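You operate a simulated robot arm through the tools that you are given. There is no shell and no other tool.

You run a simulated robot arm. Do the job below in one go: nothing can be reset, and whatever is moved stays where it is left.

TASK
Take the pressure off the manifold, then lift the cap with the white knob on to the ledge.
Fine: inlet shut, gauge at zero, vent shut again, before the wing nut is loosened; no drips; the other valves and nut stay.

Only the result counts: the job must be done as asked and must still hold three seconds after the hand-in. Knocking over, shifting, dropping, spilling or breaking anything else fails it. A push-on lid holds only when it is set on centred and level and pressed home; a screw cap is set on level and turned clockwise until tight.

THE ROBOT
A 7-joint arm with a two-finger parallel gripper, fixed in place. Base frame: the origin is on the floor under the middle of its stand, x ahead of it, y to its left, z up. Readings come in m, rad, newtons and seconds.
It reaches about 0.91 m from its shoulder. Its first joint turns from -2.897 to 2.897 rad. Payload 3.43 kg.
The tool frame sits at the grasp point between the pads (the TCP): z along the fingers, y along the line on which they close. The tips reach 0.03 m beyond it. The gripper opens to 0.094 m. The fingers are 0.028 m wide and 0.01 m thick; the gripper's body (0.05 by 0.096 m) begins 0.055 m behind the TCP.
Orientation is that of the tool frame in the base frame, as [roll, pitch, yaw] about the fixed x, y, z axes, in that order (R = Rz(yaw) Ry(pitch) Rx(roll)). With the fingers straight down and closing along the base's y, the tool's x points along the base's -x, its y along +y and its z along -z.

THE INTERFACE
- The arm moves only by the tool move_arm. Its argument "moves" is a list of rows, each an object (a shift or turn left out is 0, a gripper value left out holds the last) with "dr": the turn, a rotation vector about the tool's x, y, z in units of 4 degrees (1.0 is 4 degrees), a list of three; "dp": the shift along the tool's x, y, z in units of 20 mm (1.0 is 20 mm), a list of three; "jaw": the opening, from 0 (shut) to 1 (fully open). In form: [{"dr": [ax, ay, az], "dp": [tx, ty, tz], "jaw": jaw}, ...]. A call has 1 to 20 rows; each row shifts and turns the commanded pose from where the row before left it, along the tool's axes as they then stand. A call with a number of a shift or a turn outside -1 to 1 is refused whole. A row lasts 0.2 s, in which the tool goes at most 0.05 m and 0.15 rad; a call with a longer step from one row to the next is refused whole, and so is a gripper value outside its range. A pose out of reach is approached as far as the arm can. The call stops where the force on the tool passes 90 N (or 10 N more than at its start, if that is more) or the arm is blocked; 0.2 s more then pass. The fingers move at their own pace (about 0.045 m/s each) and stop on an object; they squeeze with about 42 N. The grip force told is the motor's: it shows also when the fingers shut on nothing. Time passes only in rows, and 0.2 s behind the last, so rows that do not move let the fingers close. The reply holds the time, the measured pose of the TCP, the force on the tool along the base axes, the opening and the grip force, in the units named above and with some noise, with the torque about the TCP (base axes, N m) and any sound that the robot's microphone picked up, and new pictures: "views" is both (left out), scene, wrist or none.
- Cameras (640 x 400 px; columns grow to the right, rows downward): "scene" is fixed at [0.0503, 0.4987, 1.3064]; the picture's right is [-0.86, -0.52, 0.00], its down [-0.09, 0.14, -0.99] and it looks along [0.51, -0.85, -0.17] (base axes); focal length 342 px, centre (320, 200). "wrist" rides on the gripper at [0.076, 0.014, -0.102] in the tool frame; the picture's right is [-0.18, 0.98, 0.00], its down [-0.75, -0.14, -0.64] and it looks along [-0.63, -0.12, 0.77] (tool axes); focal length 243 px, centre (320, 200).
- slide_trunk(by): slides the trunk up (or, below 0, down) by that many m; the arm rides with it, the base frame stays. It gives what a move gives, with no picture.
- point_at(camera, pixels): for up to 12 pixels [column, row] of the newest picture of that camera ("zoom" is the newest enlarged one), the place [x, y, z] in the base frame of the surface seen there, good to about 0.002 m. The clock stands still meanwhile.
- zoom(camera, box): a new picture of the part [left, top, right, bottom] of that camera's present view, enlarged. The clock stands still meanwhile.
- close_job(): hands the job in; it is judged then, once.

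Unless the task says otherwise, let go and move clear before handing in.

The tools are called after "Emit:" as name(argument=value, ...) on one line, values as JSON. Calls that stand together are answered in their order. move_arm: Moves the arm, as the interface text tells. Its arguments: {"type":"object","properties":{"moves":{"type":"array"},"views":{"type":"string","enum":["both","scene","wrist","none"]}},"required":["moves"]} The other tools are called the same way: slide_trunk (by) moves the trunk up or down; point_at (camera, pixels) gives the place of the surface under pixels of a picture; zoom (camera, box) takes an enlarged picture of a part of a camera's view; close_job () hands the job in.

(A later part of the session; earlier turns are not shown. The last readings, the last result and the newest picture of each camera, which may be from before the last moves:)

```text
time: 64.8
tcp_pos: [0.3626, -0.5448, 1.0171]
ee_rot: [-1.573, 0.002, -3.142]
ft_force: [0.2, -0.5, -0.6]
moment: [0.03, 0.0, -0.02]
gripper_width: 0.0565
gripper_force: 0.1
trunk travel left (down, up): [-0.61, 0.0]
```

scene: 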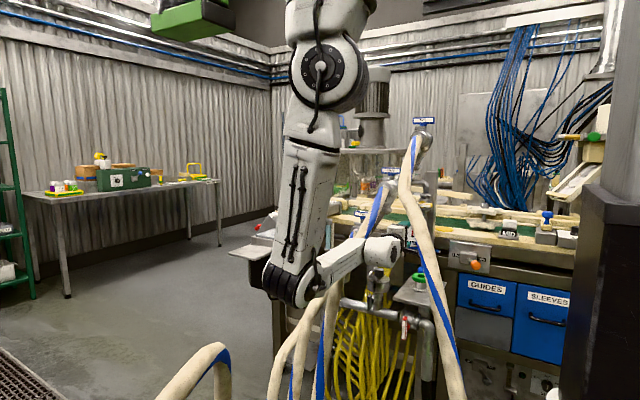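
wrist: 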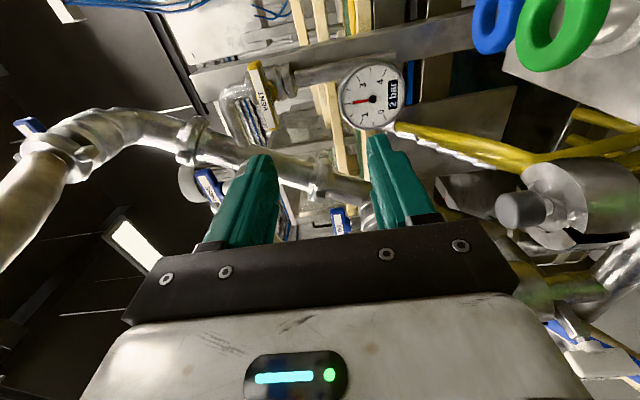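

VENT's bar is centred at (0.363, -0.730 front, 1.0845), x 0.326–0.400. I move up and forward in front of it, stopping 4 cm short.

Emit:
move_arm(moves=[{"dp": [0, -0.6, 0.8]}, {"dp": [0, -0.6, 0.8]}, {"dp": [0, -0.6, 0.9]}, {"dp": [0, -0.6, 0.9]}], views="both")

Emit:
point_at(camera="scene", pixels=[[310, 290], [325, 290], [345, 265], [365, 250], [380, 240], [395, 235], [300, 280], [385, 225]])

```text
time: 65.8
tcp_pos: [0.3658, -0.5472, 1.0235]
ee_rot: [-1.571, 0.0, -3.138]
ft_force: [-0.5, 0.1, -0.1]
moment: [0.03, -0.01, 0.0]
gripper_width: 0.056
gripper_force: 0.0
out of reach, approached as far as the arm can: row 1, 2, 3, 4
trunk travel left (down, up): [-0.61, 0.0]
```

scene: 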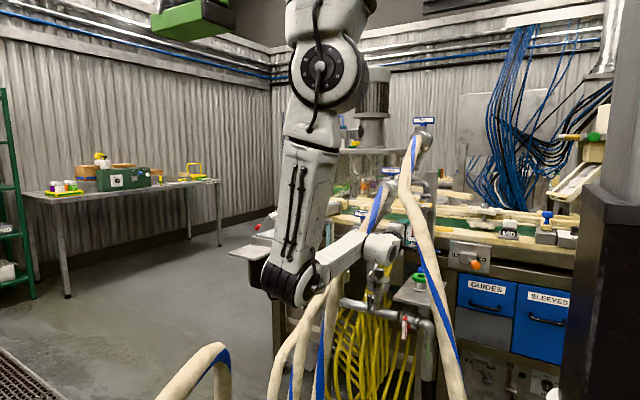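
wrist: 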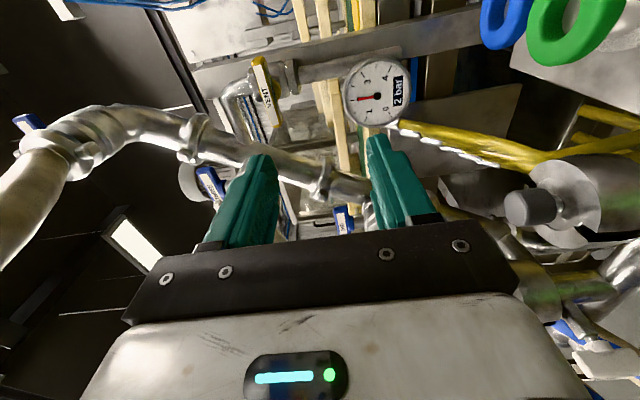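

```text
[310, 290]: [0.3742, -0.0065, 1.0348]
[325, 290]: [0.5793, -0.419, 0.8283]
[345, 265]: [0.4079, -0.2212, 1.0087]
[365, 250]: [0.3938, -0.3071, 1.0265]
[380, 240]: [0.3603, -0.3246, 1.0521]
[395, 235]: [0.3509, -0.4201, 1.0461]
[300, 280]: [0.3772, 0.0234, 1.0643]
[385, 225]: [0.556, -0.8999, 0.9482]
```

The arm is at a joint limit for going further with a level hand (probably the wrist can't bend down any more). I test pitching the hand upward a little, which should relieve it.

Emit:
move_arm(moves=[{"dr": [1, 0, 0]}, {"dr": [1, 0, 0]}, {"dr": [1, 0, 0]}, {"dr": [1, 0, 0]}, {"dr": [1, 0, 0]}], views="both")

```text
time: 67.0
tcp_pos: [0.3647, -0.5458, 1.0244]
ee_rot: [-1.22, 0.0, -3.141]
ft_force: [0.4, -0.1, 0.7]
moment: [0.0, 0.02, 0.01]
gripper_width: 0.0564
gripper_force: 0.1
trunk travel left (down, up): [-0.61, 0.0]
```

scene: 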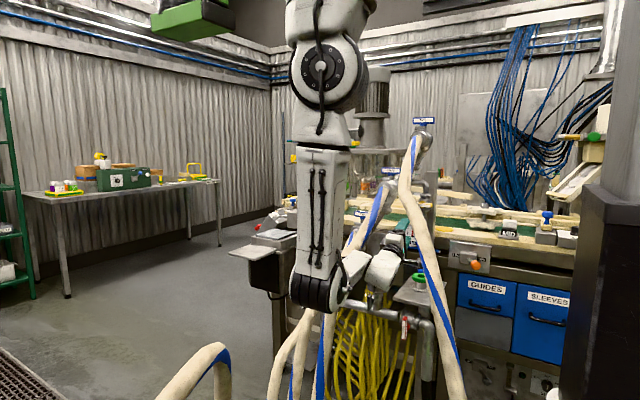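
wrist: 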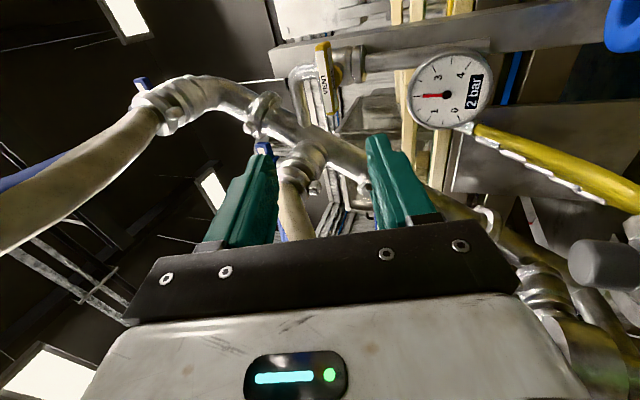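

Pitching up 20° freed the wrist. Now I move forward (base -y) by 0.1 m in this attitude and watch the elbow.

Emit:
move_arm(moves=[{"dp": [0, 0.342, 0.94]}, {"dp": [0, 0.342, 0.94]}, {"dp": [0, 0.342, 0.94]}, {"dp": [0, 0.342, 0.94]}], views="both")

Emit:
point_at(camera="scene", pixels=[[315, 290], [330, 290], [345, 275], [365, 265], [380, 265], [390, 255], [300, 290], [400, 250]])

```text
time: 68.0
tcp_pos: [0.3652, -0.6245, 1.023]
ee_rot: [-1.222, 0.0, -3.141]
ft_force: [0.0, 0.9, -0.5]
moment: [-0.02, 0.03, -0.03]
gripper_width: 0.0563
gripper_force: 0.1
trunk travel left (down, up): [-0.61, 0.0]
```

scene: 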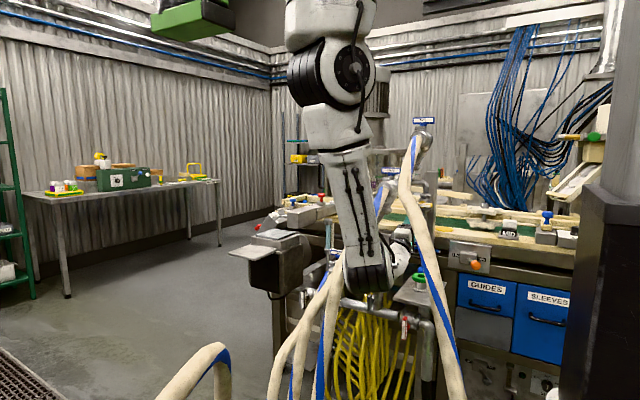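
wrist: 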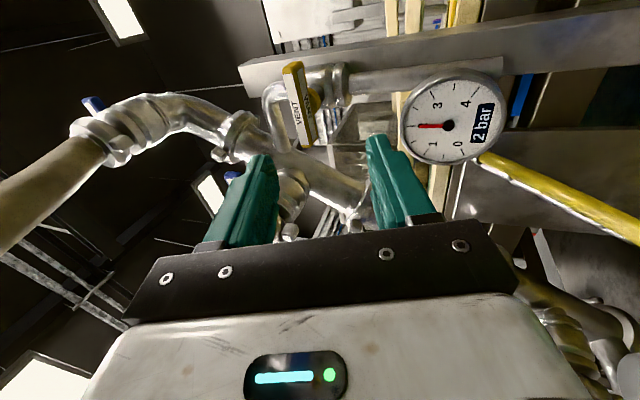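

```text
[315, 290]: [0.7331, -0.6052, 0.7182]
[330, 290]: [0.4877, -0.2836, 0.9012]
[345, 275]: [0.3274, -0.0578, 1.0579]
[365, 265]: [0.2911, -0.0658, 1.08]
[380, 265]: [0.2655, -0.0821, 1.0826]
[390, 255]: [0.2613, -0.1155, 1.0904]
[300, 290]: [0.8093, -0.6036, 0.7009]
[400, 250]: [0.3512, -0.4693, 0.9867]
```

The elbow drifts to -x again as I go forward; the forearm is only about 3 cm from hose FOUR. Since roll is irrelevant for pushing, I roll the hand -90° (camera up) to bring the elbow back toward +x.

Emit:
move_arm(moves=[{"dr": [0, 0, -1]}, {"dr": [0, 0, -1]}, {"dr": [0, 0, -1]}, {"dr": [0, 0, -1]}, {"dr": [0, 0, -1]}, {"dr": [0, 0, -1]}, {"dr": [0, 0, -1]}, {"dr": [0, 0, -1]}, {"dr": [0, 0, -1]}, {"dr": [0, 0, -1]}, {"dr": [0, 0, -1]}, {"dr": [0, 0, -1]}, {"dr": [0, 0, -1]}, {"dr": [0, 0, -1]}, {"dr": [0, 0, -1]}, {"dr": [0, 0, -1]}, {"dr": [0, 0, -1]}, {"dr": [0, 0, -1]}, {"dr": [0, 0, -1]}, {"dr": [0, 0, -1]}], views="both")

Emit:
point_at(camera="scene", pixels=[[315, 290], [330, 280], [345, 275], [365, 265], [380, 265], [390, 255], [300, 290], [400, 250]])

```text
time: 72.2
tcp_pos: [0.3648, -0.6265, 1.023]
ee_rot: [-0.441, -1.183, 2.044]
ft_force: [0.4, -0.9, -0.2]
moment: [0.03, 0.02, -0.01]
gripper_width: 0.0564
gripper_force: 0.0
trunk travel left (down, up): [-0.61, 0.0]
```

scene: 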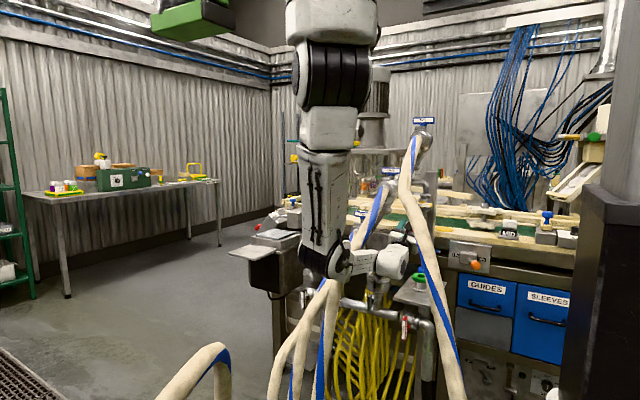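
wrist: 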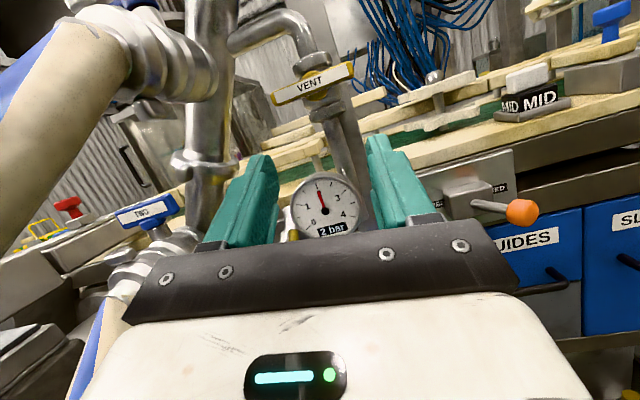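

```text
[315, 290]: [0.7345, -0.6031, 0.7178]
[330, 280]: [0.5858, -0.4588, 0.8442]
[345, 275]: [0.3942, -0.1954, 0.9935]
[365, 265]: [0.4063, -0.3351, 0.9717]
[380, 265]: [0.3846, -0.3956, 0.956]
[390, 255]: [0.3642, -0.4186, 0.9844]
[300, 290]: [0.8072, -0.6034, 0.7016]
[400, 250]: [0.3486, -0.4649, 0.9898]
```

Excellent: the elbow came back to about (0.37,-0.09,1.03), and VENT (312,82) and the gauge (322,205, 2 bar) are in clear view. I complete the roll and shut the fingers, then bring the fingertip under the vent bar's -x arm.

Emit:
move_arm(moves=[{"dr": [0, 0, -1], "jaw": 0}, {"dr": [0, 0, -1]}, {"dr": [0, 0, -0.5]}, {}, {}], views="both")

Emit:
point_at(camera="wrist", pixels=[[276, 98], [350, 68], [312, 84], [312, 90], [300, 78], [330, 70]])

Emit:
zoom(camera="wrist", box=[220, 20, 420, 250])

```text
time: 73.4
tcp_pos: [0.3642, -0.6257, 1.0236]
ee_rot: [0.001, -1.221, 1.569]
ft_force: [-0.6, 1.0, 0.0]
moment: [-0.03, -0.03, -0.04]
gripper_width: 0.0
gripper_force: 32.8
trunk travel left (down, up): [-0.61, 0.0]
```

scene: 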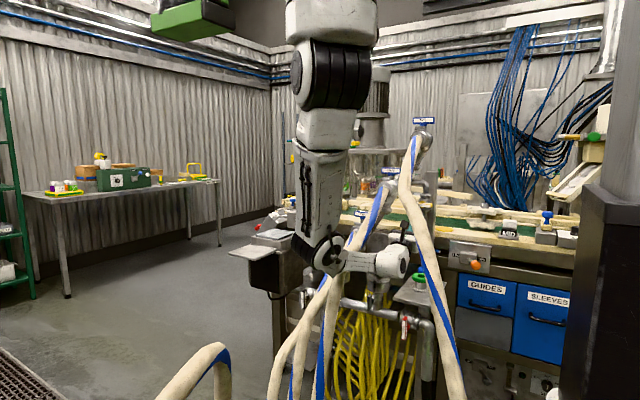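
wrist: 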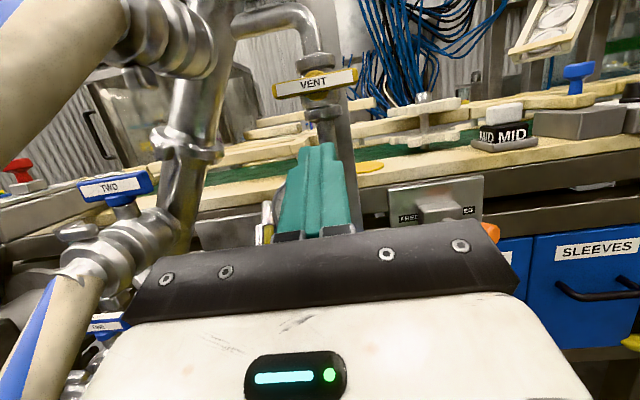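

```text
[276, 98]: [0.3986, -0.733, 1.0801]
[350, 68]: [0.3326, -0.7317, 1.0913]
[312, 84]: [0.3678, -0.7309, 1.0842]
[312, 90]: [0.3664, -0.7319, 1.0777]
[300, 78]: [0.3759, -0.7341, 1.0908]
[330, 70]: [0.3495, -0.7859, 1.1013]
```

```text
1.74 times, centred on (320, 135) of wrist
```

zoom: 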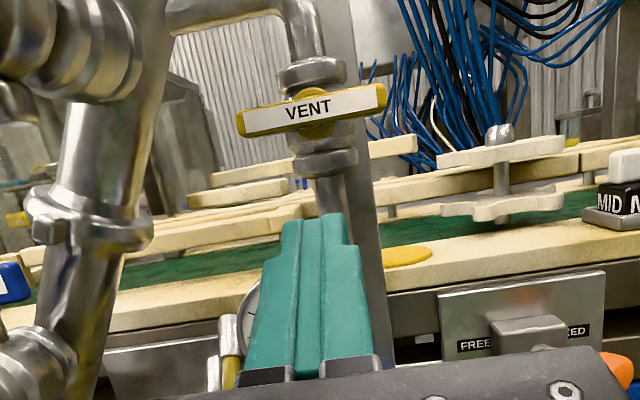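

The bar spans x 0.328–0.400 at z 1.078–1.091. I place the closed fingertip just below its -x arm.

Emit:
move_arm(moves=[{"dp": [-0.147, 0.27, 0.972]}, {"dp": [-0.147, 0.27, 0.972]}, {"dp": [-0.147, 0.27, 0.972]}, {"dp": [-0.147, 0.27, 0.972]}, {"dp": [-0.147, 0.27, 0.972]}], views="both")

Emit:
zoom(camera="wrist", box=[220, 20, 420, 250])

Emit:
point_at(camera="scene", pixels=[[330, 240], [345, 235], [360, 245], [380, 245], [395, 240], [340, 250], [350, 255]])

```text
time: 74.6
tcp_pos: [0.338, -0.7224, 1.0449]
ee_rot: [-0.004, -1.223, 1.578]
ft_force: [1.3, 0.9, -0.4]
moment: [-0.03, -0.04, 0.0]
gripper_width: 0.0
gripper_force: 33.1
trunk travel left (down, up): [-0.61, 0.0]
```

scene: 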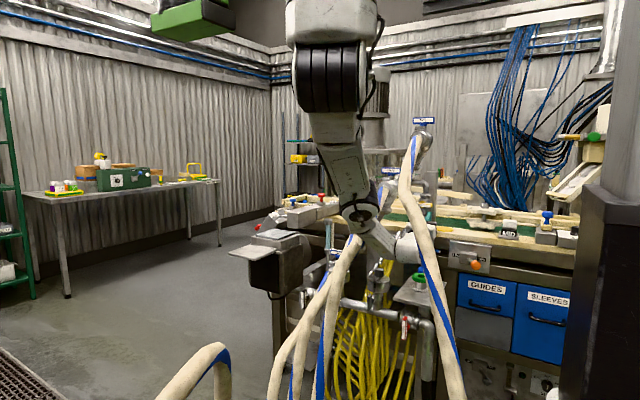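
wrist: 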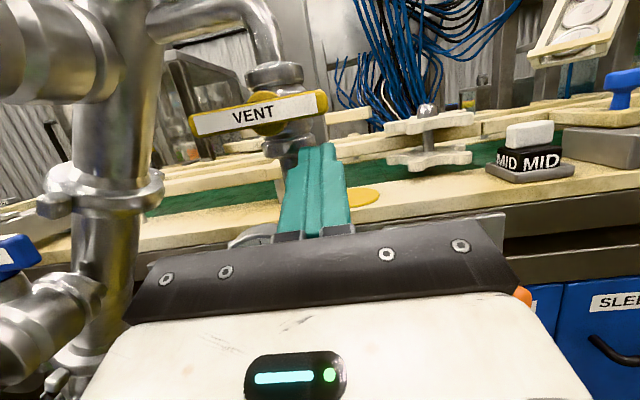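

```text
1.74 times, centred on (320, 135) of wrist
```

zoom: 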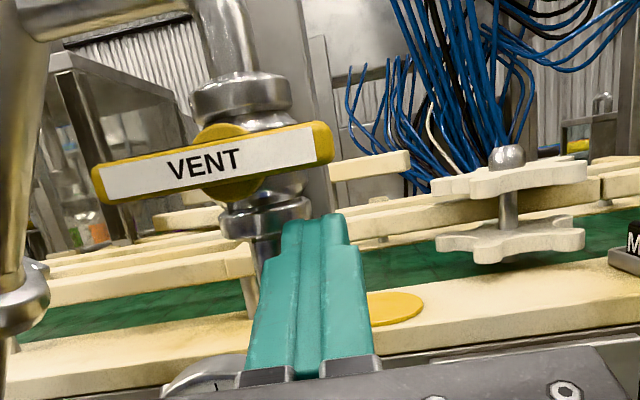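

```text
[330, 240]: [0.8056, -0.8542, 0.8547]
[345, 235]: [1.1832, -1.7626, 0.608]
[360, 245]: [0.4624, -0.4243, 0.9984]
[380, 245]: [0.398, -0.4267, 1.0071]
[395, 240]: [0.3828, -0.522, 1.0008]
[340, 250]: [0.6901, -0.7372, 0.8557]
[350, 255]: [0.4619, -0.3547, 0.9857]
```

The fingertip is under the -x arm of VENT. I push straight up in small steps and watch force and gauge.

Emit:
move_arm(moves=[{"dp": [0.47, 0, 0.171]}, {"dp": [0.47, 0, 0.171]}, {"dp": [0.47, 0, 0.171]}], views="wrist")

```text
time: 75.4
tcp_pos: [0.337, -0.7219, 1.0733]
ee_rot: [0.001, -1.224, 1.571]
ft_force: [-0.4, 1.3, -1.3]
moment: [0.04, -0.03, 0.03]
gripper_width: 0.0002
gripper_force: 33.2
trunk travel left (down, up): [-0.61, 0.0]
```

wrist: 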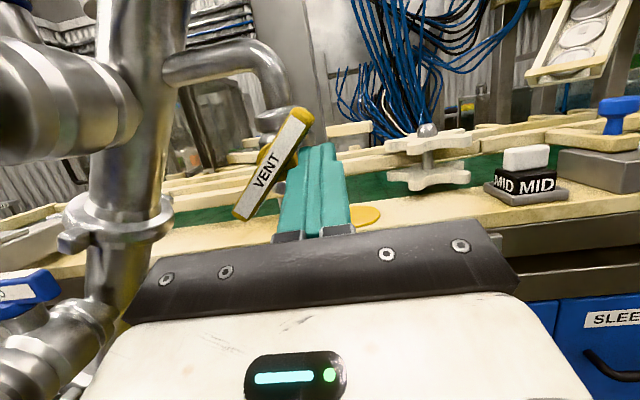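

The vent bar is turning freely counter-clockwise (≈50° now). I continue up a bit and then push toward +x to finish the quarter turn.

Emit:
move_arm(moves=[{"dp": [0.33, 0, 0.12]}, {"dp": [0.33, 0, 0.12]}, {"dp": [0, -0.25, 0]}, {"dp": [0, -0.25, 0]}, {}], views="both")

Emit:
zoom(camera="wrist", box=[200, 20, 420, 250])

Emit:
zoom(camera="scene", box=[380, 200, 440, 260])

```text
time: 76.6
tcp_pos: [0.3474, -0.7221, 1.0878]
ee_rot: [0.001, -1.221, 1.572]
ft_force: [-0.6, 0.2, 0.6]
moment: [0.02, -0.01, 0.08]
gripper_width: 0.0001
gripper_force: 33.0
trunk travel left (down, up): [-0.61, 0.0]
```

scene: 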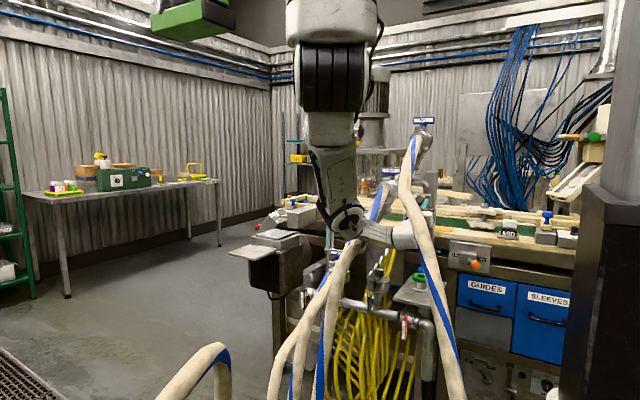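
wrist: 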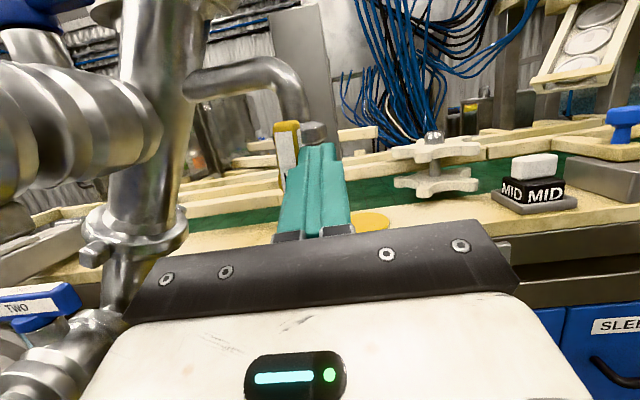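

```text
1.74 times, centred on (310, 135) of wrist
```

zoom: 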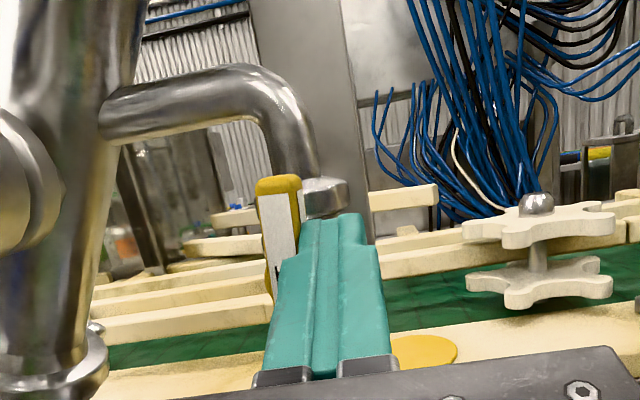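

```text
6.67 times, centred on (410, 230) of scene
```

zoom: 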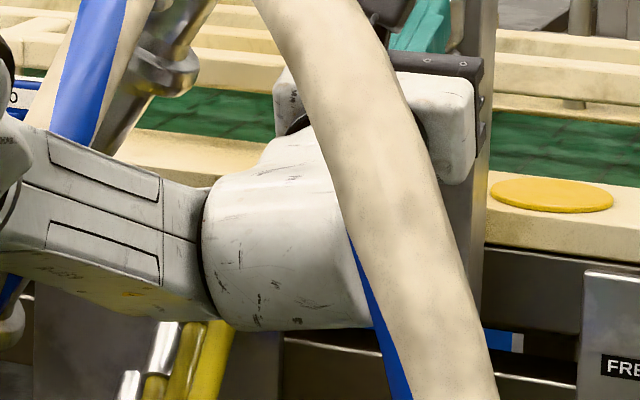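

The bar now stands nearly vertical. I press a touch further to be sure of the stop and then back away to read the gauge.

Emit:
move_arm(moves=[{"dp": [0, -0.2, 0]}, {"dp": [0, -0.1, 0]}, {}], views="none")

Emit:
move_arm(moves=[{"dp": [0, 0.3, 0]}, {"dp": [0, 0.5, -0.5]}, {"dp": [-0.3, 0.5, -1]}, {"dp": [-0.3, 0, -1]}, {"dp": [-0.3, 0, -1]}, {"dp": [-0.3, 0, -1]}], views="both")

Emit:
zoom(camera="wrist", box=[180, 20, 420, 250])

```text
time: 77.4
tcp_pos: [0.3499, -0.7229, 1.0874]
ee_rot: [-0.005, -1.223, 1.571]
ft_force: [-15.1, -4.6, 3.5]
moment: [0.01, -0.06, -0.19]
gripper_width: 0.0
gripper_force: 32.7
trunk travel left (down, up): [-0.61, 0.0]
```

```text
time: 78.8
tcp_pos: [0.3269, -0.6454, 1.0363]
ee_rot: [0.0, -1.223, 1.57]
ft_force: [0.9, -0.1, 0.7]
moment: [0.04, 0.0, -0.05]
gripper_width: 0.0
gripper_force: 32.7
trunk travel left (down, up): [-0.61, 0.0]
```

scene: 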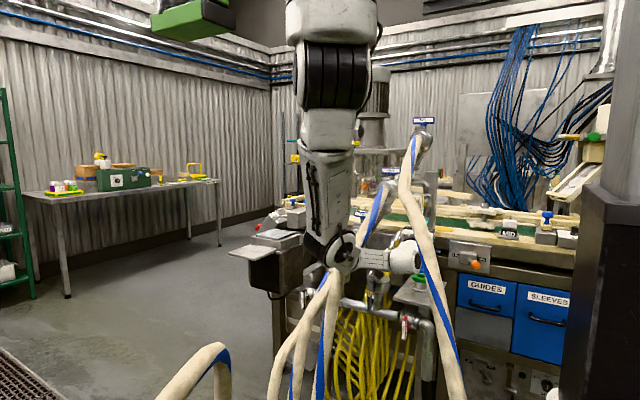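
wrist: 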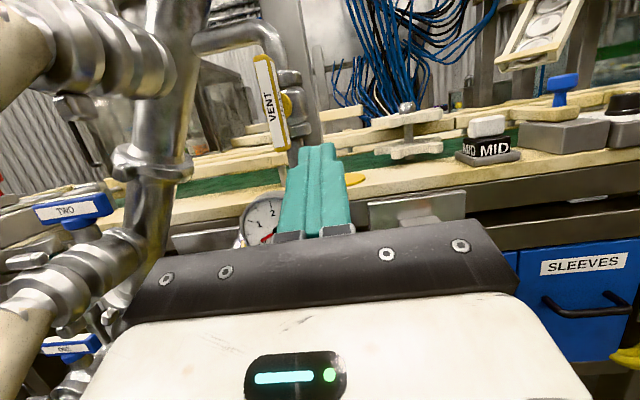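

```text
1.74 times, centred on (300, 135) of wrist
```

zoom: 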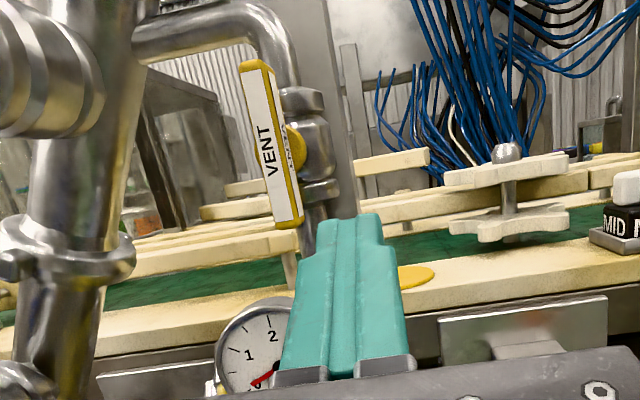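

The vent hit its stop (15 N) and the gauge needle is falling toward 0 at (265,237). I wait and shift slightly to read the gauge fully.

Emit:
move_arm(moves=[{"dp": [0, 1, -0.5]}, {"dp": [0, 0.5, -0.5]}, {}, {}, {}, {}, {}, {}, {}, {}, {}, {}], views="both")

Emit:
zoom(camera="wrist", box=[180, 120, 320, 270])

Emit:
zoom(camera="scene", box=[385, 215, 435, 265])

```text
time: 81.4
tcp_pos: [0.2969, -0.6267, 1.028]
ee_rot: [0.0, -1.222, 1.571]
ft_force: [-0.1, -0.4, 0.1]
moment: [0.0, 0.0, -0.04]
gripper_width: 0.0001
gripper_force: 33.3
trunk travel left (down, up): [-0.61, 0.0]
```

scene: 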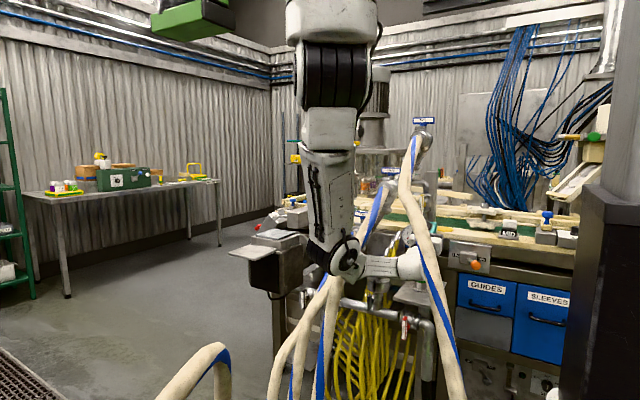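
wrist: 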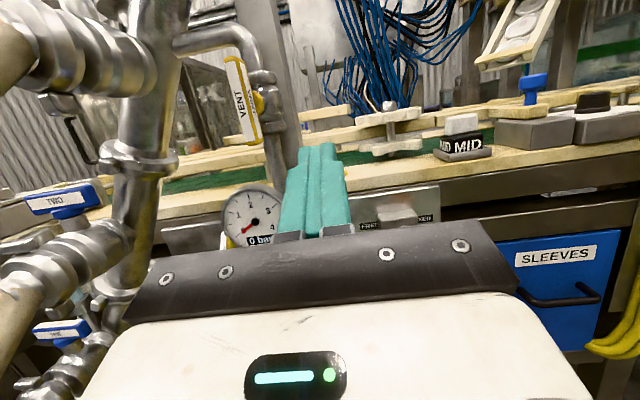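

```text
2.67 times, centred on (250, 195) of wrist
```

zoom: 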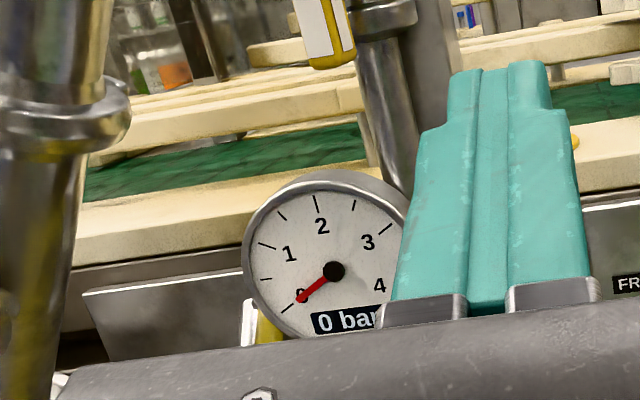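

```text
8.00 times, centred on (410, 240) of scene
```

zoom: 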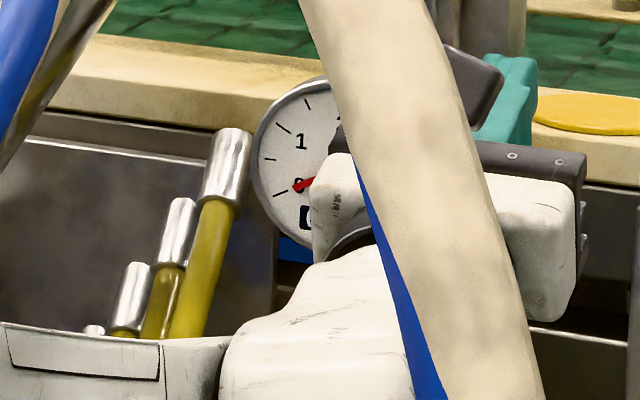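

The gauge reads "0 bar". Before shutting the vent again I check how close the header pipe on the left is to the hand's coming path.

Emit:
point_at(camera="wrist", pixels=[[130, 160], [170, 150], [150, 220], [160, 30], [105, 45], [60, 60], [236, 100], [248, 140], [232, 62], [255, 225], [20, 50], [175, 45]])

```text
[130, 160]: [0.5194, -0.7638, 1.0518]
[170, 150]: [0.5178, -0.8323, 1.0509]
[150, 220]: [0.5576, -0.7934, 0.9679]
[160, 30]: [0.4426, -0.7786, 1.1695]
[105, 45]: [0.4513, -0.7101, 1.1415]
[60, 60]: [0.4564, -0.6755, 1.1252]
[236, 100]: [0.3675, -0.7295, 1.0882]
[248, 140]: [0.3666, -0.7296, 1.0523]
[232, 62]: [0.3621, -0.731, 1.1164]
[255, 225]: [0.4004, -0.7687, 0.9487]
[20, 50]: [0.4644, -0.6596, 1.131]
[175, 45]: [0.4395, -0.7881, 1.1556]
```

The path is clear. I bring the fingertip to the -x side of the bar's lower arm.

Emit:
move_arm(moves=[{"dp": [0, -0.7, 0]}, {"dp": [0, -0.7, 0]}, {"dp": [0, -0.65, 0]}, {"dp": [-0.173, 0, 0.93]}, {"dp": [-0.173, 0, 0.93]}, {"dp": [-0.173, 0, 0.93]}, {"dp": [-0.173, 0, 0.93]}, {"dp": [-0.173, 0, 0.93]}], views="both")

Emit:
zoom(camera="wrist", box=[200, 20, 420, 250])

```text
time: 83.2
tcp_pos: [0.3379, -0.7195, 1.0419]
ee_rot: [-0.006, -1.222, 1.577]
ft_force: [0.1, 0.7, 0.3]
moment: [-0.01, -0.01, 0.01]
gripper_width: 0.0
gripper_force: 33.5
trunk travel left (down, up): [-0.61, 0.0]
```

scene: 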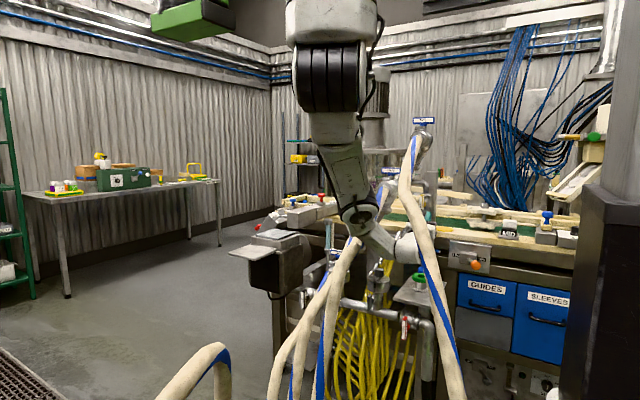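
wrist: 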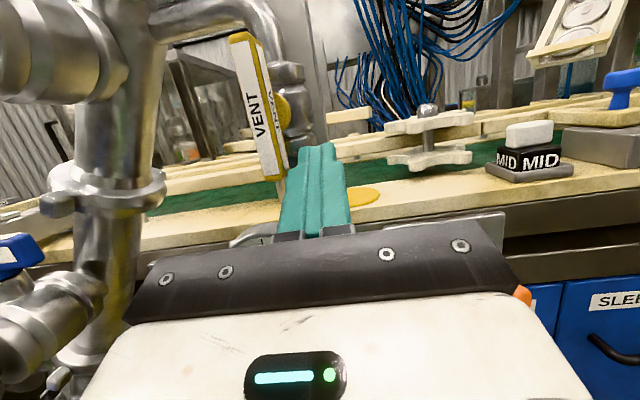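

```text
1.74 times, centred on (310, 135) of wrist
```

zoom: 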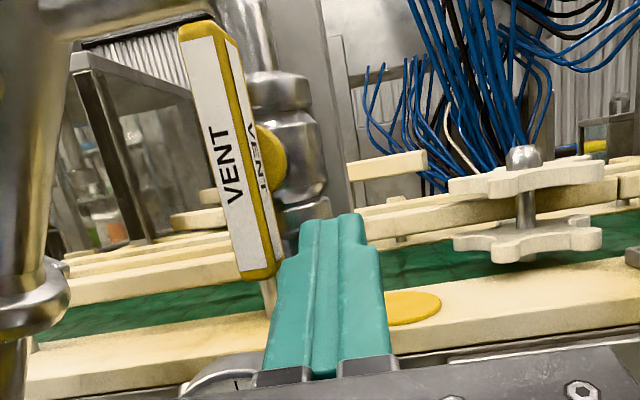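

The fingertip is beside the lower arm. I push it toward +x in small steps.

Emit:
move_arm(moves=[{"dp": [0, -0.35, 0]}, {"dp": [0, -0.35, 0]}, {"dp": [0, -0.35, 0]}, {"dp": [0, -0.35, 0]}], views="wrist")

```text
time: 84.2
tcp_pos: [0.3694, -0.7168, 1.0469]
ee_rot: [0.0, -1.225, 1.576]
ft_force: [-0.7, 0.1, 0.1]
moment: [-0.01, -0.02, -0.03]
gripper_width: 0.0
gripper_force: 33.1
out of reach, approached as far as the arm can: row 3
trunk travel left (down, up): [-0.61, 0.0]
```

wrist: 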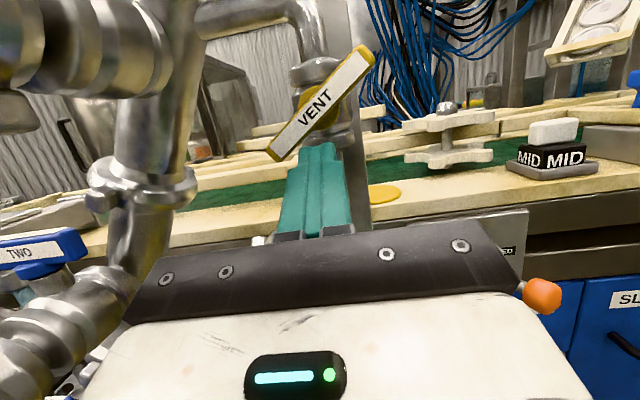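

The bar is turning clockwise. I push further toward +x and up to bring it back to horizontal.

Emit:
move_arm(moves=[{"dp": [0.19, -0.2, 0.07]}, {"dp": [0.19, -0.2, 0.07]}, {}], views="both")

Emit:
zoom(camera="wrist", box=[220, 20, 420, 250])

```text
time: 85.0
tcp_pos: [0.3762, -0.716, 1.054]
ee_rot: [0.002, -1.222, 1.57]
ft_force: [-0.3, -0.4, -0.3]
moment: [0.0, -0.03, -0.03]
gripper_width: 0.0
gripper_force: 33.2
trunk travel left (down, up): [-0.61, 0.0]
```

scene: 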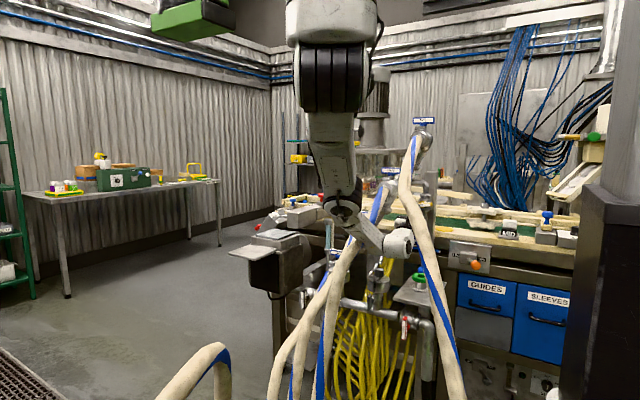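
wrist: 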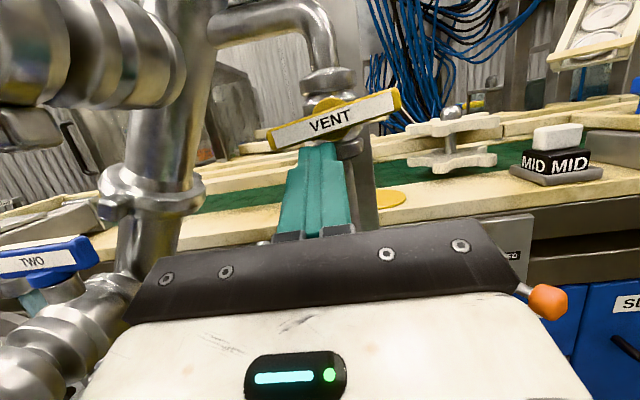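

```text
1.74 times, centred on (320, 135) of wrist
```

zoom: 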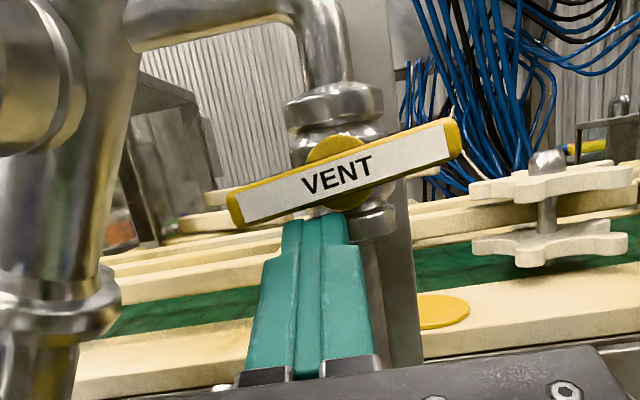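

Almost closed (about 7° to go). I keep pushing up until the stop pushes back.

Emit:
move_arm(moves=[{"dp": [0.14, 0, 0.05]}, {"dp": [0.14, 0, 0.05]}, {}], views="wrist")

Emit:
zoom(camera="wrist", box=[220, 20, 420, 250])

Emit:
point_at(camera="zoom", pixels=[[260, 185], [290, 178], [340, 170], [400, 158], [440, 148], [230, 190], [455, 140]])

```text
time: 85.8
tcp_pos: [0.3761, -0.7161, 1.0556]
ee_rot: [-0.001, -1.229, 1.576]
ft_force: [2.3, -2.7, -22.4]
moment: [0.6, 0.05, 0.4]
gripper_width: 0.0
gripper_force: 32.9
trunk travel left (down, up): [-0.61, 0.0]
```

wrist: 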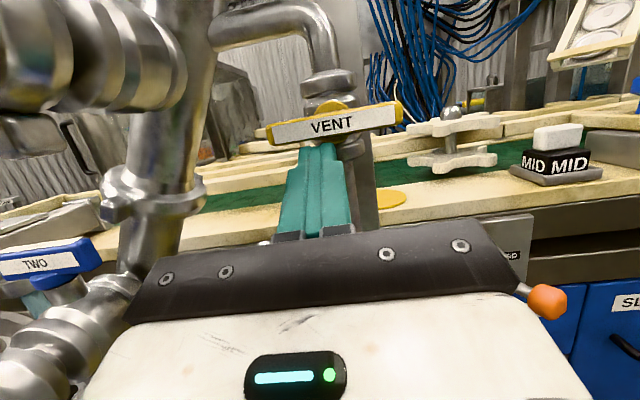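

```text
1.74 times, centred on (320, 135) of wrist
```

zoom: 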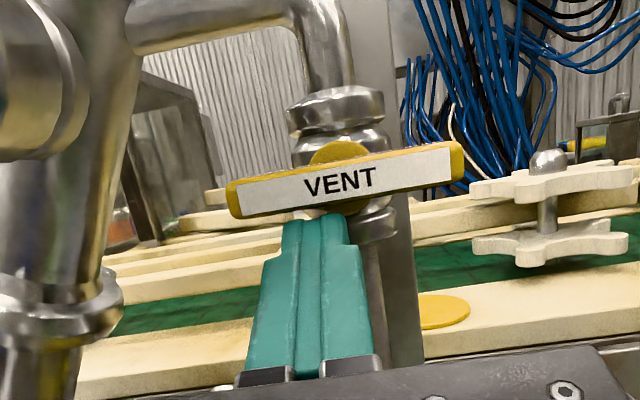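

```text
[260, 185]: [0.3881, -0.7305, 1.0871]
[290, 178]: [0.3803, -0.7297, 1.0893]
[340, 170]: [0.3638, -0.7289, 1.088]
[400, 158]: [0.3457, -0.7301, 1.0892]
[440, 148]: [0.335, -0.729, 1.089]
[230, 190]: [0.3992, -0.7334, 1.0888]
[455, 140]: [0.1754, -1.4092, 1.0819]
```

The vent bar is level again (all z≈1.088) with a firm stop (22 N): vent shut, gauge at zero. I drop the fingertip away and back out.

Emit:
move_arm(moves=[{"dp": [-0.3, 0, -0.1]}, {"dp": [-0.4, 0, -0.2]}, {"dp": [0.2, 0, -0.9]}, {"dp": [0.2, 0, -0.9]}, {"dp": [0.2, 0, -0.9]}, {"dp": [0.2, 0, -0.9]}, {"dp": [0.2, 0, -0.9]}], views="both")

Emit:
zoom(camera="wrist", box=[220, 20, 420, 250])

Emit:
zoom(camera="scene", box=[385, 215, 435, 265])

```text
time: 87.4
tcp_pos: [0.3796, -0.6226, 1.0359]
ee_rot: [-0.004, -1.221, 1.574]
ft_force: [0.6, -0.5, 0.3]
moment: [-0.03, -0.01, 0.0]
gripper_width: 0.0
gripper_force: 32.9
out of reach, approached as far as the arm can: row 2
trunk travel left (down, up): [-0.61, 0.0]
```

scene: 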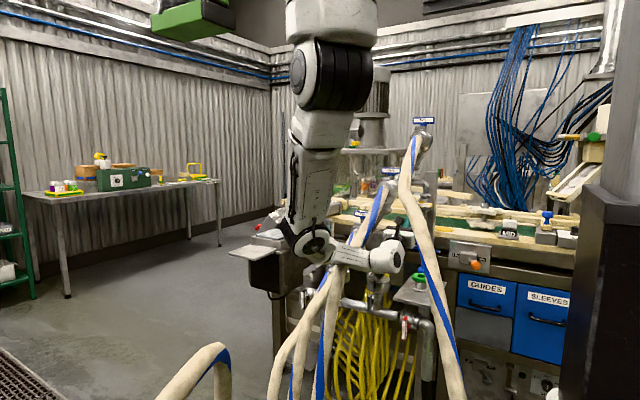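
wrist: 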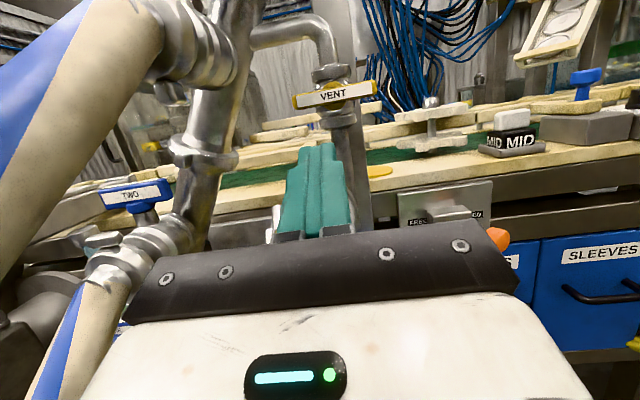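

```text
1.74 times, centred on (320, 135) of wrist
```

zoom: 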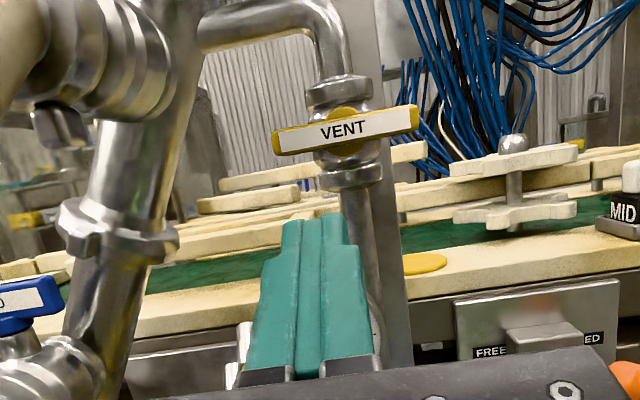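

```text
8.00 times, centred on (410, 240) of scene
```

zoom: 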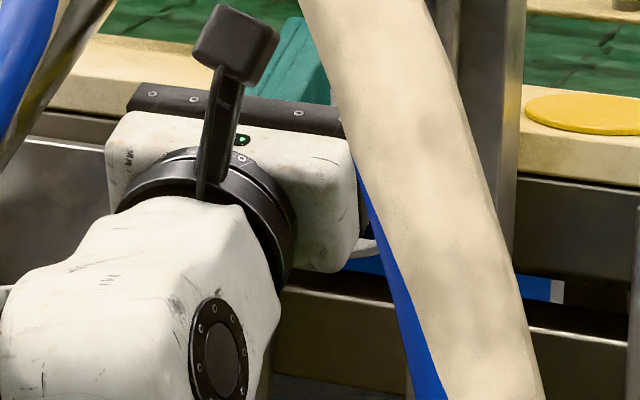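

VENT is shut (level at (332,95)). Now I retreat out of the corridor before going over to the white-knob cap.

Emit:
move_arm(moves=[{"dp": [0.342, 0.1, -0.94]}, {"dp": [0.342, 0.1, -0.94]}, {"dp": [0.342, 0.1, -0.94]}, {"dp": [0.342, 0.1, -0.94]}, {"dp": [0.342, 0, -0.94]}, {"dp": [0.342, 0, -0.94]}, {"dp": [0.342, 0, -0.94]}, {"dp": [0.342, 0, -0.94]}], views="both")

Emit:
zoom(camera="wrist", box=[220, 60, 440, 250])

```text
time: 89.2
tcp_pos: [0.3713, -0.4629, 1.0355]
ee_rot: [0.002, -1.222, 1.569]
ft_force: [-0.5, 0.6, 0.4]
moment: [0.02, -0.01, -0.02]
gripper_width: 0.0
gripper_force: 32.8
trunk travel left (down, up): [-0.61, 0.0]
```

scene: 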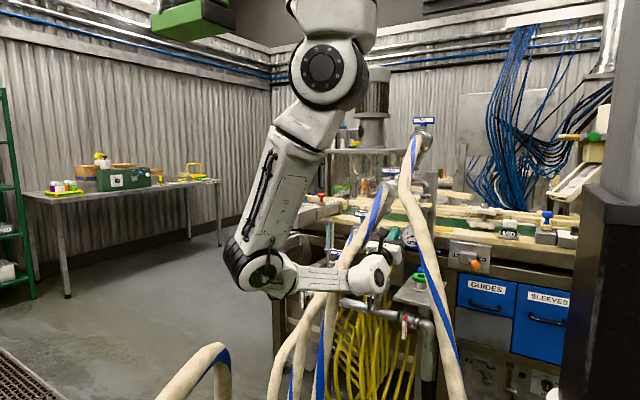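
wrist: 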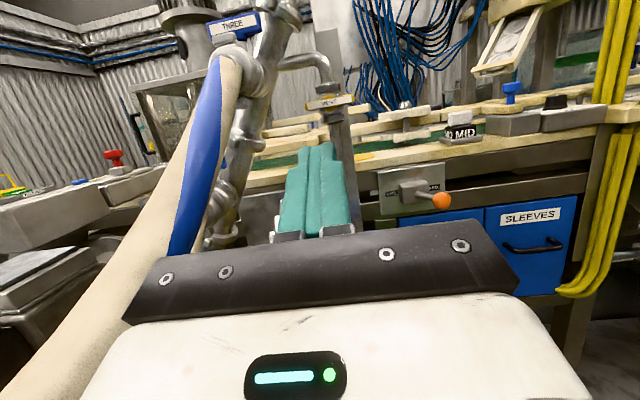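

```text
2.11 times, centred on (330, 155) of wrist
```

zoom: 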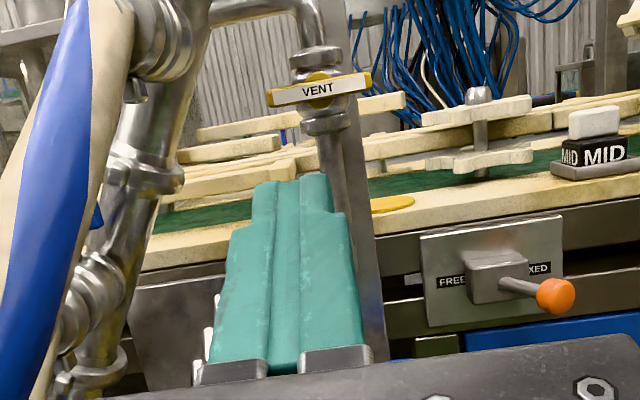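

The elbow is out at +x, well placed. I raise the hand over hose THREE while levelling it and drifting to +x.

Emit:
move_arm(moves=[{"dr": [0, -1, 0], "dp": [0.7, -0.2, 0.26]}, {"dr": [0, -1, 0], "dp": [0.72, -0.2, 0.21]}, {"dr": [0, -1, 0], "dp": [0.73, -0.2, 0.156]}, {"dr": [0, -1, 0], "dp": [0.74, -0.3, 0.1]}, {"dr": [0, -1, 0], "dp": [0.75, -0.5, 0.05]}, {"dr": [0, -1, 0], "dp": [0.75, -0.7, 0]}, {"dr": [0, -1, 0], "dp": [0.75, -0.9, -0.05]}, {"dr": [0, -1, 0], "dp": [0.74, -1, -0.1]}], views="both")

Emit:
point_at(camera="scene", pixels=[[245, 265], [235, 250], [260, 280], [250, 290], [225, 260], [300, 280], [370, 265]])

```text
time: 91.0
tcp_pos: [0.4479, -0.462, 1.1562]
ee_rot: [3.138, -1.358, -1.563]
ft_force: [0.8, 0.1, -0.9]
moment: [-0.02, 0.0, -0.02]
gripper_width: 0.0
gripper_force: 33.1
out of reach, approached as far as the arm can: row 5
trunk travel left (down, up): [-0.61, 0.0]
```

scene: 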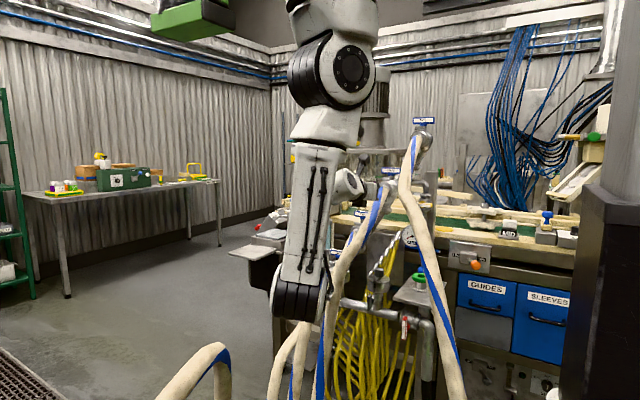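
wrist: 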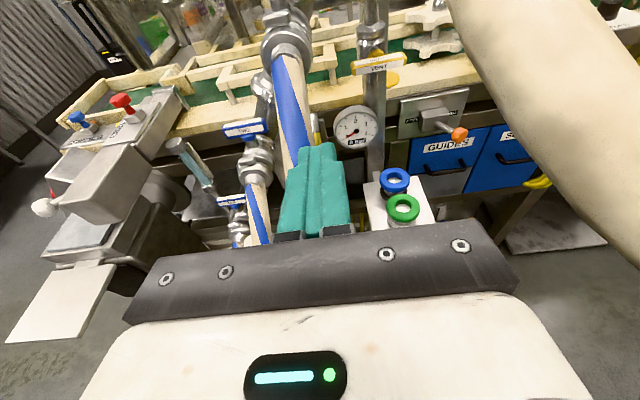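

```text
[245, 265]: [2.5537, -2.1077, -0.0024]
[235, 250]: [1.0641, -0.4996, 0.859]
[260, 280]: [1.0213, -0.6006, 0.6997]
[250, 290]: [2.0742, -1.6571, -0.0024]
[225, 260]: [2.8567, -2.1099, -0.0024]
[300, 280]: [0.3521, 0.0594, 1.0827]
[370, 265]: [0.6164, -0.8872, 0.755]
```

The gauge still shows 0 (352,128). The elbow swung under the arm; I continue toward +x in a few steps and see how the posture evolves.

Emit:
move_arm(moves=[{"dp": [0.3, -1, 0]}, {"dp": [0.3, -1, 0]}, {"dp": [0.3, -1, 0]}, {"dp": [0.3, -1, 0]}, {"dp": [0.3, -1, 0]}], views="both")

```text
time: 92.2
tcp_pos: [0.547, -0.4687, 1.1853]
ee_rot: [-3.139, -1.36, -1.571]
ft_force: [-0.4, -1.9, 0.3]
moment: [-0.02, 0.0, -0.01]
gripper_width: 0.0
gripper_force: 32.9
trunk travel left (down, up): [-0.61, 0.0]
```

scene: 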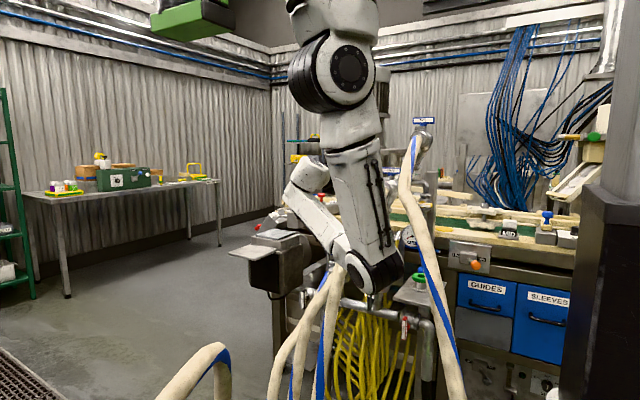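
wrist: 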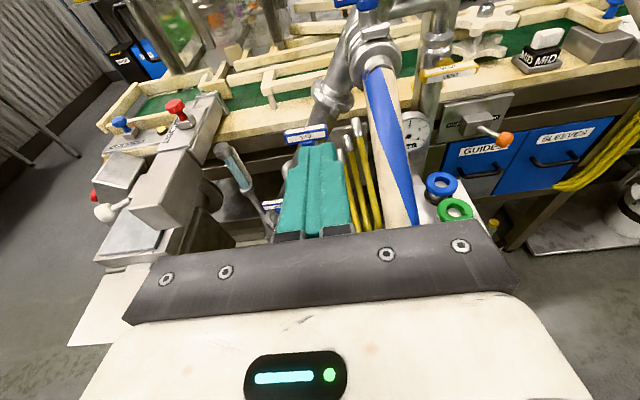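

The forearm now comes up from an elbow at (385,270). I check the elbow's clearance from hoses FOUR and THREE.

Emit:
point_at(camera="scene", pixels=[[385, 270], [365, 285], [400, 260], [390, 240], [340, 240], [320, 215], [300, 180], [350, 250], [375, 230], [403, 245]])

Emit:
zoom(camera="scene", box=[270, 120, 450, 300])

```text
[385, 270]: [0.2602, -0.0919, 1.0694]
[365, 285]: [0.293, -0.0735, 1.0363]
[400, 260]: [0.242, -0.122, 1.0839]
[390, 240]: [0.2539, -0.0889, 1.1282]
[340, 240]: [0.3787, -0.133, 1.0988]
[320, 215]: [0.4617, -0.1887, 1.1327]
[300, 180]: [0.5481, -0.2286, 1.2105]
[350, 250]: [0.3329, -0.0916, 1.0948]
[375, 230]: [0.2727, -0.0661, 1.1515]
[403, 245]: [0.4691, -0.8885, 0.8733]
```

```text
2.22 times, centred on (360, 210) of scene
```

zoom: 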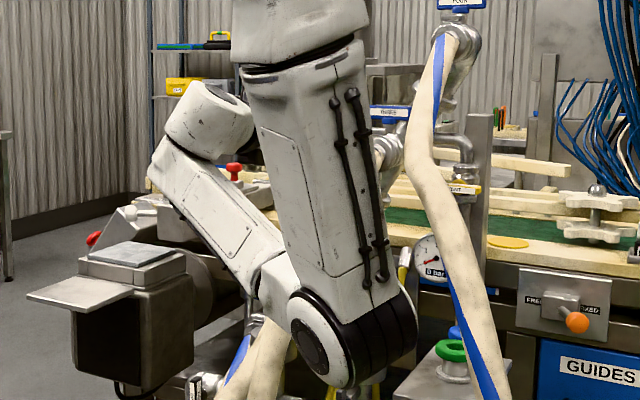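

The elbow is clear (8 cm from FOUR), and the scene zoom confirms "0 bar". I now swing the hand down toward a fingers-down posture at this +x location, keeping the wrist in place.

Emit:
move_arm(moves=[{"dr": [0, -1, 0], "dp": [-0.768, -0.13, 0]}, {"dr": [0, -1, 0], "dp": [-0.768, -0.13, 0]}, {"dr": [0, -1, 0], "dp": [-0.768, -0.13, 0]}, {"dr": [0, -1, 0], "dp": [-0.768, -0.13, 0]}, {"dr": [0, -1, 0], "dp": [-0.768, -0.13, 0]}, {"dr": [0, -1, 0], "dp": [-0.768, -0.13, 0]}, {"dr": [0, -1, 0], "dp": [-0.768, -0.13, 0]}, {"dr": [0, -1, 0], "dp": [-0.768, -0.13, 0]}], views="both")

Emit:
point_at(camera="scene", pixels=[[385, 270], [365, 285], [400, 260], [340, 240], [320, 215], [300, 180], [350, 250], [290, 200]])

```text
time: 94.0
tcp_pos: [0.5679, -0.4152, 1.0748]
ee_rot: [-3.141, -0.802, -1.569]
ft_force: [-0.3, -0.6, 0.0]
moment: [0.0, 0.0, 0.02]
gripper_width: 0.0001
gripper_force: 33.1
trunk travel left (down, up): [-0.61, 0.0]
```

scene: 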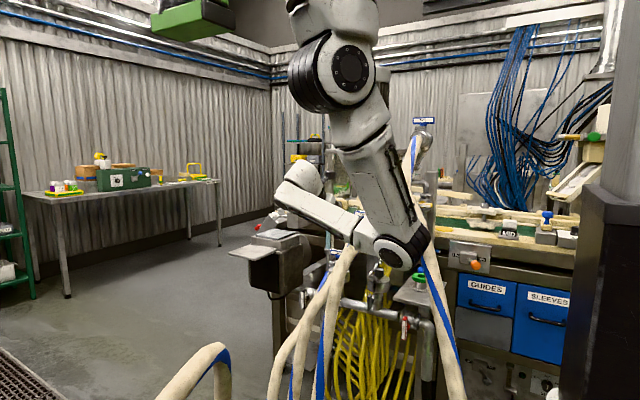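
wrist: 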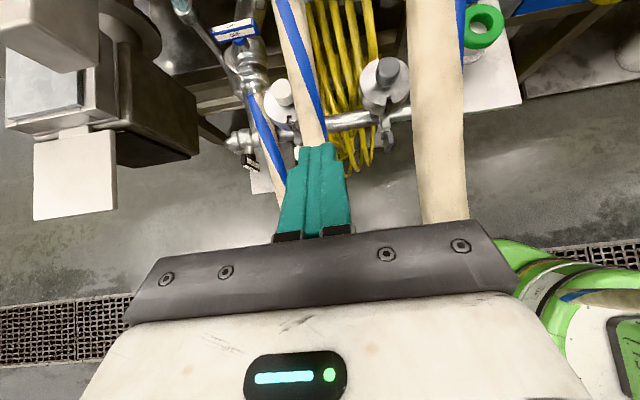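

```text
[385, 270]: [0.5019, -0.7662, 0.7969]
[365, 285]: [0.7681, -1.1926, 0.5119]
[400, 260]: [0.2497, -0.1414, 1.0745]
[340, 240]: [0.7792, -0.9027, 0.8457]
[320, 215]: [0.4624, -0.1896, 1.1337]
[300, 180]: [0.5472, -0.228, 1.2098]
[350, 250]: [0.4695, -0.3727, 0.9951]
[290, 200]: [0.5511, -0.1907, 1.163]
```

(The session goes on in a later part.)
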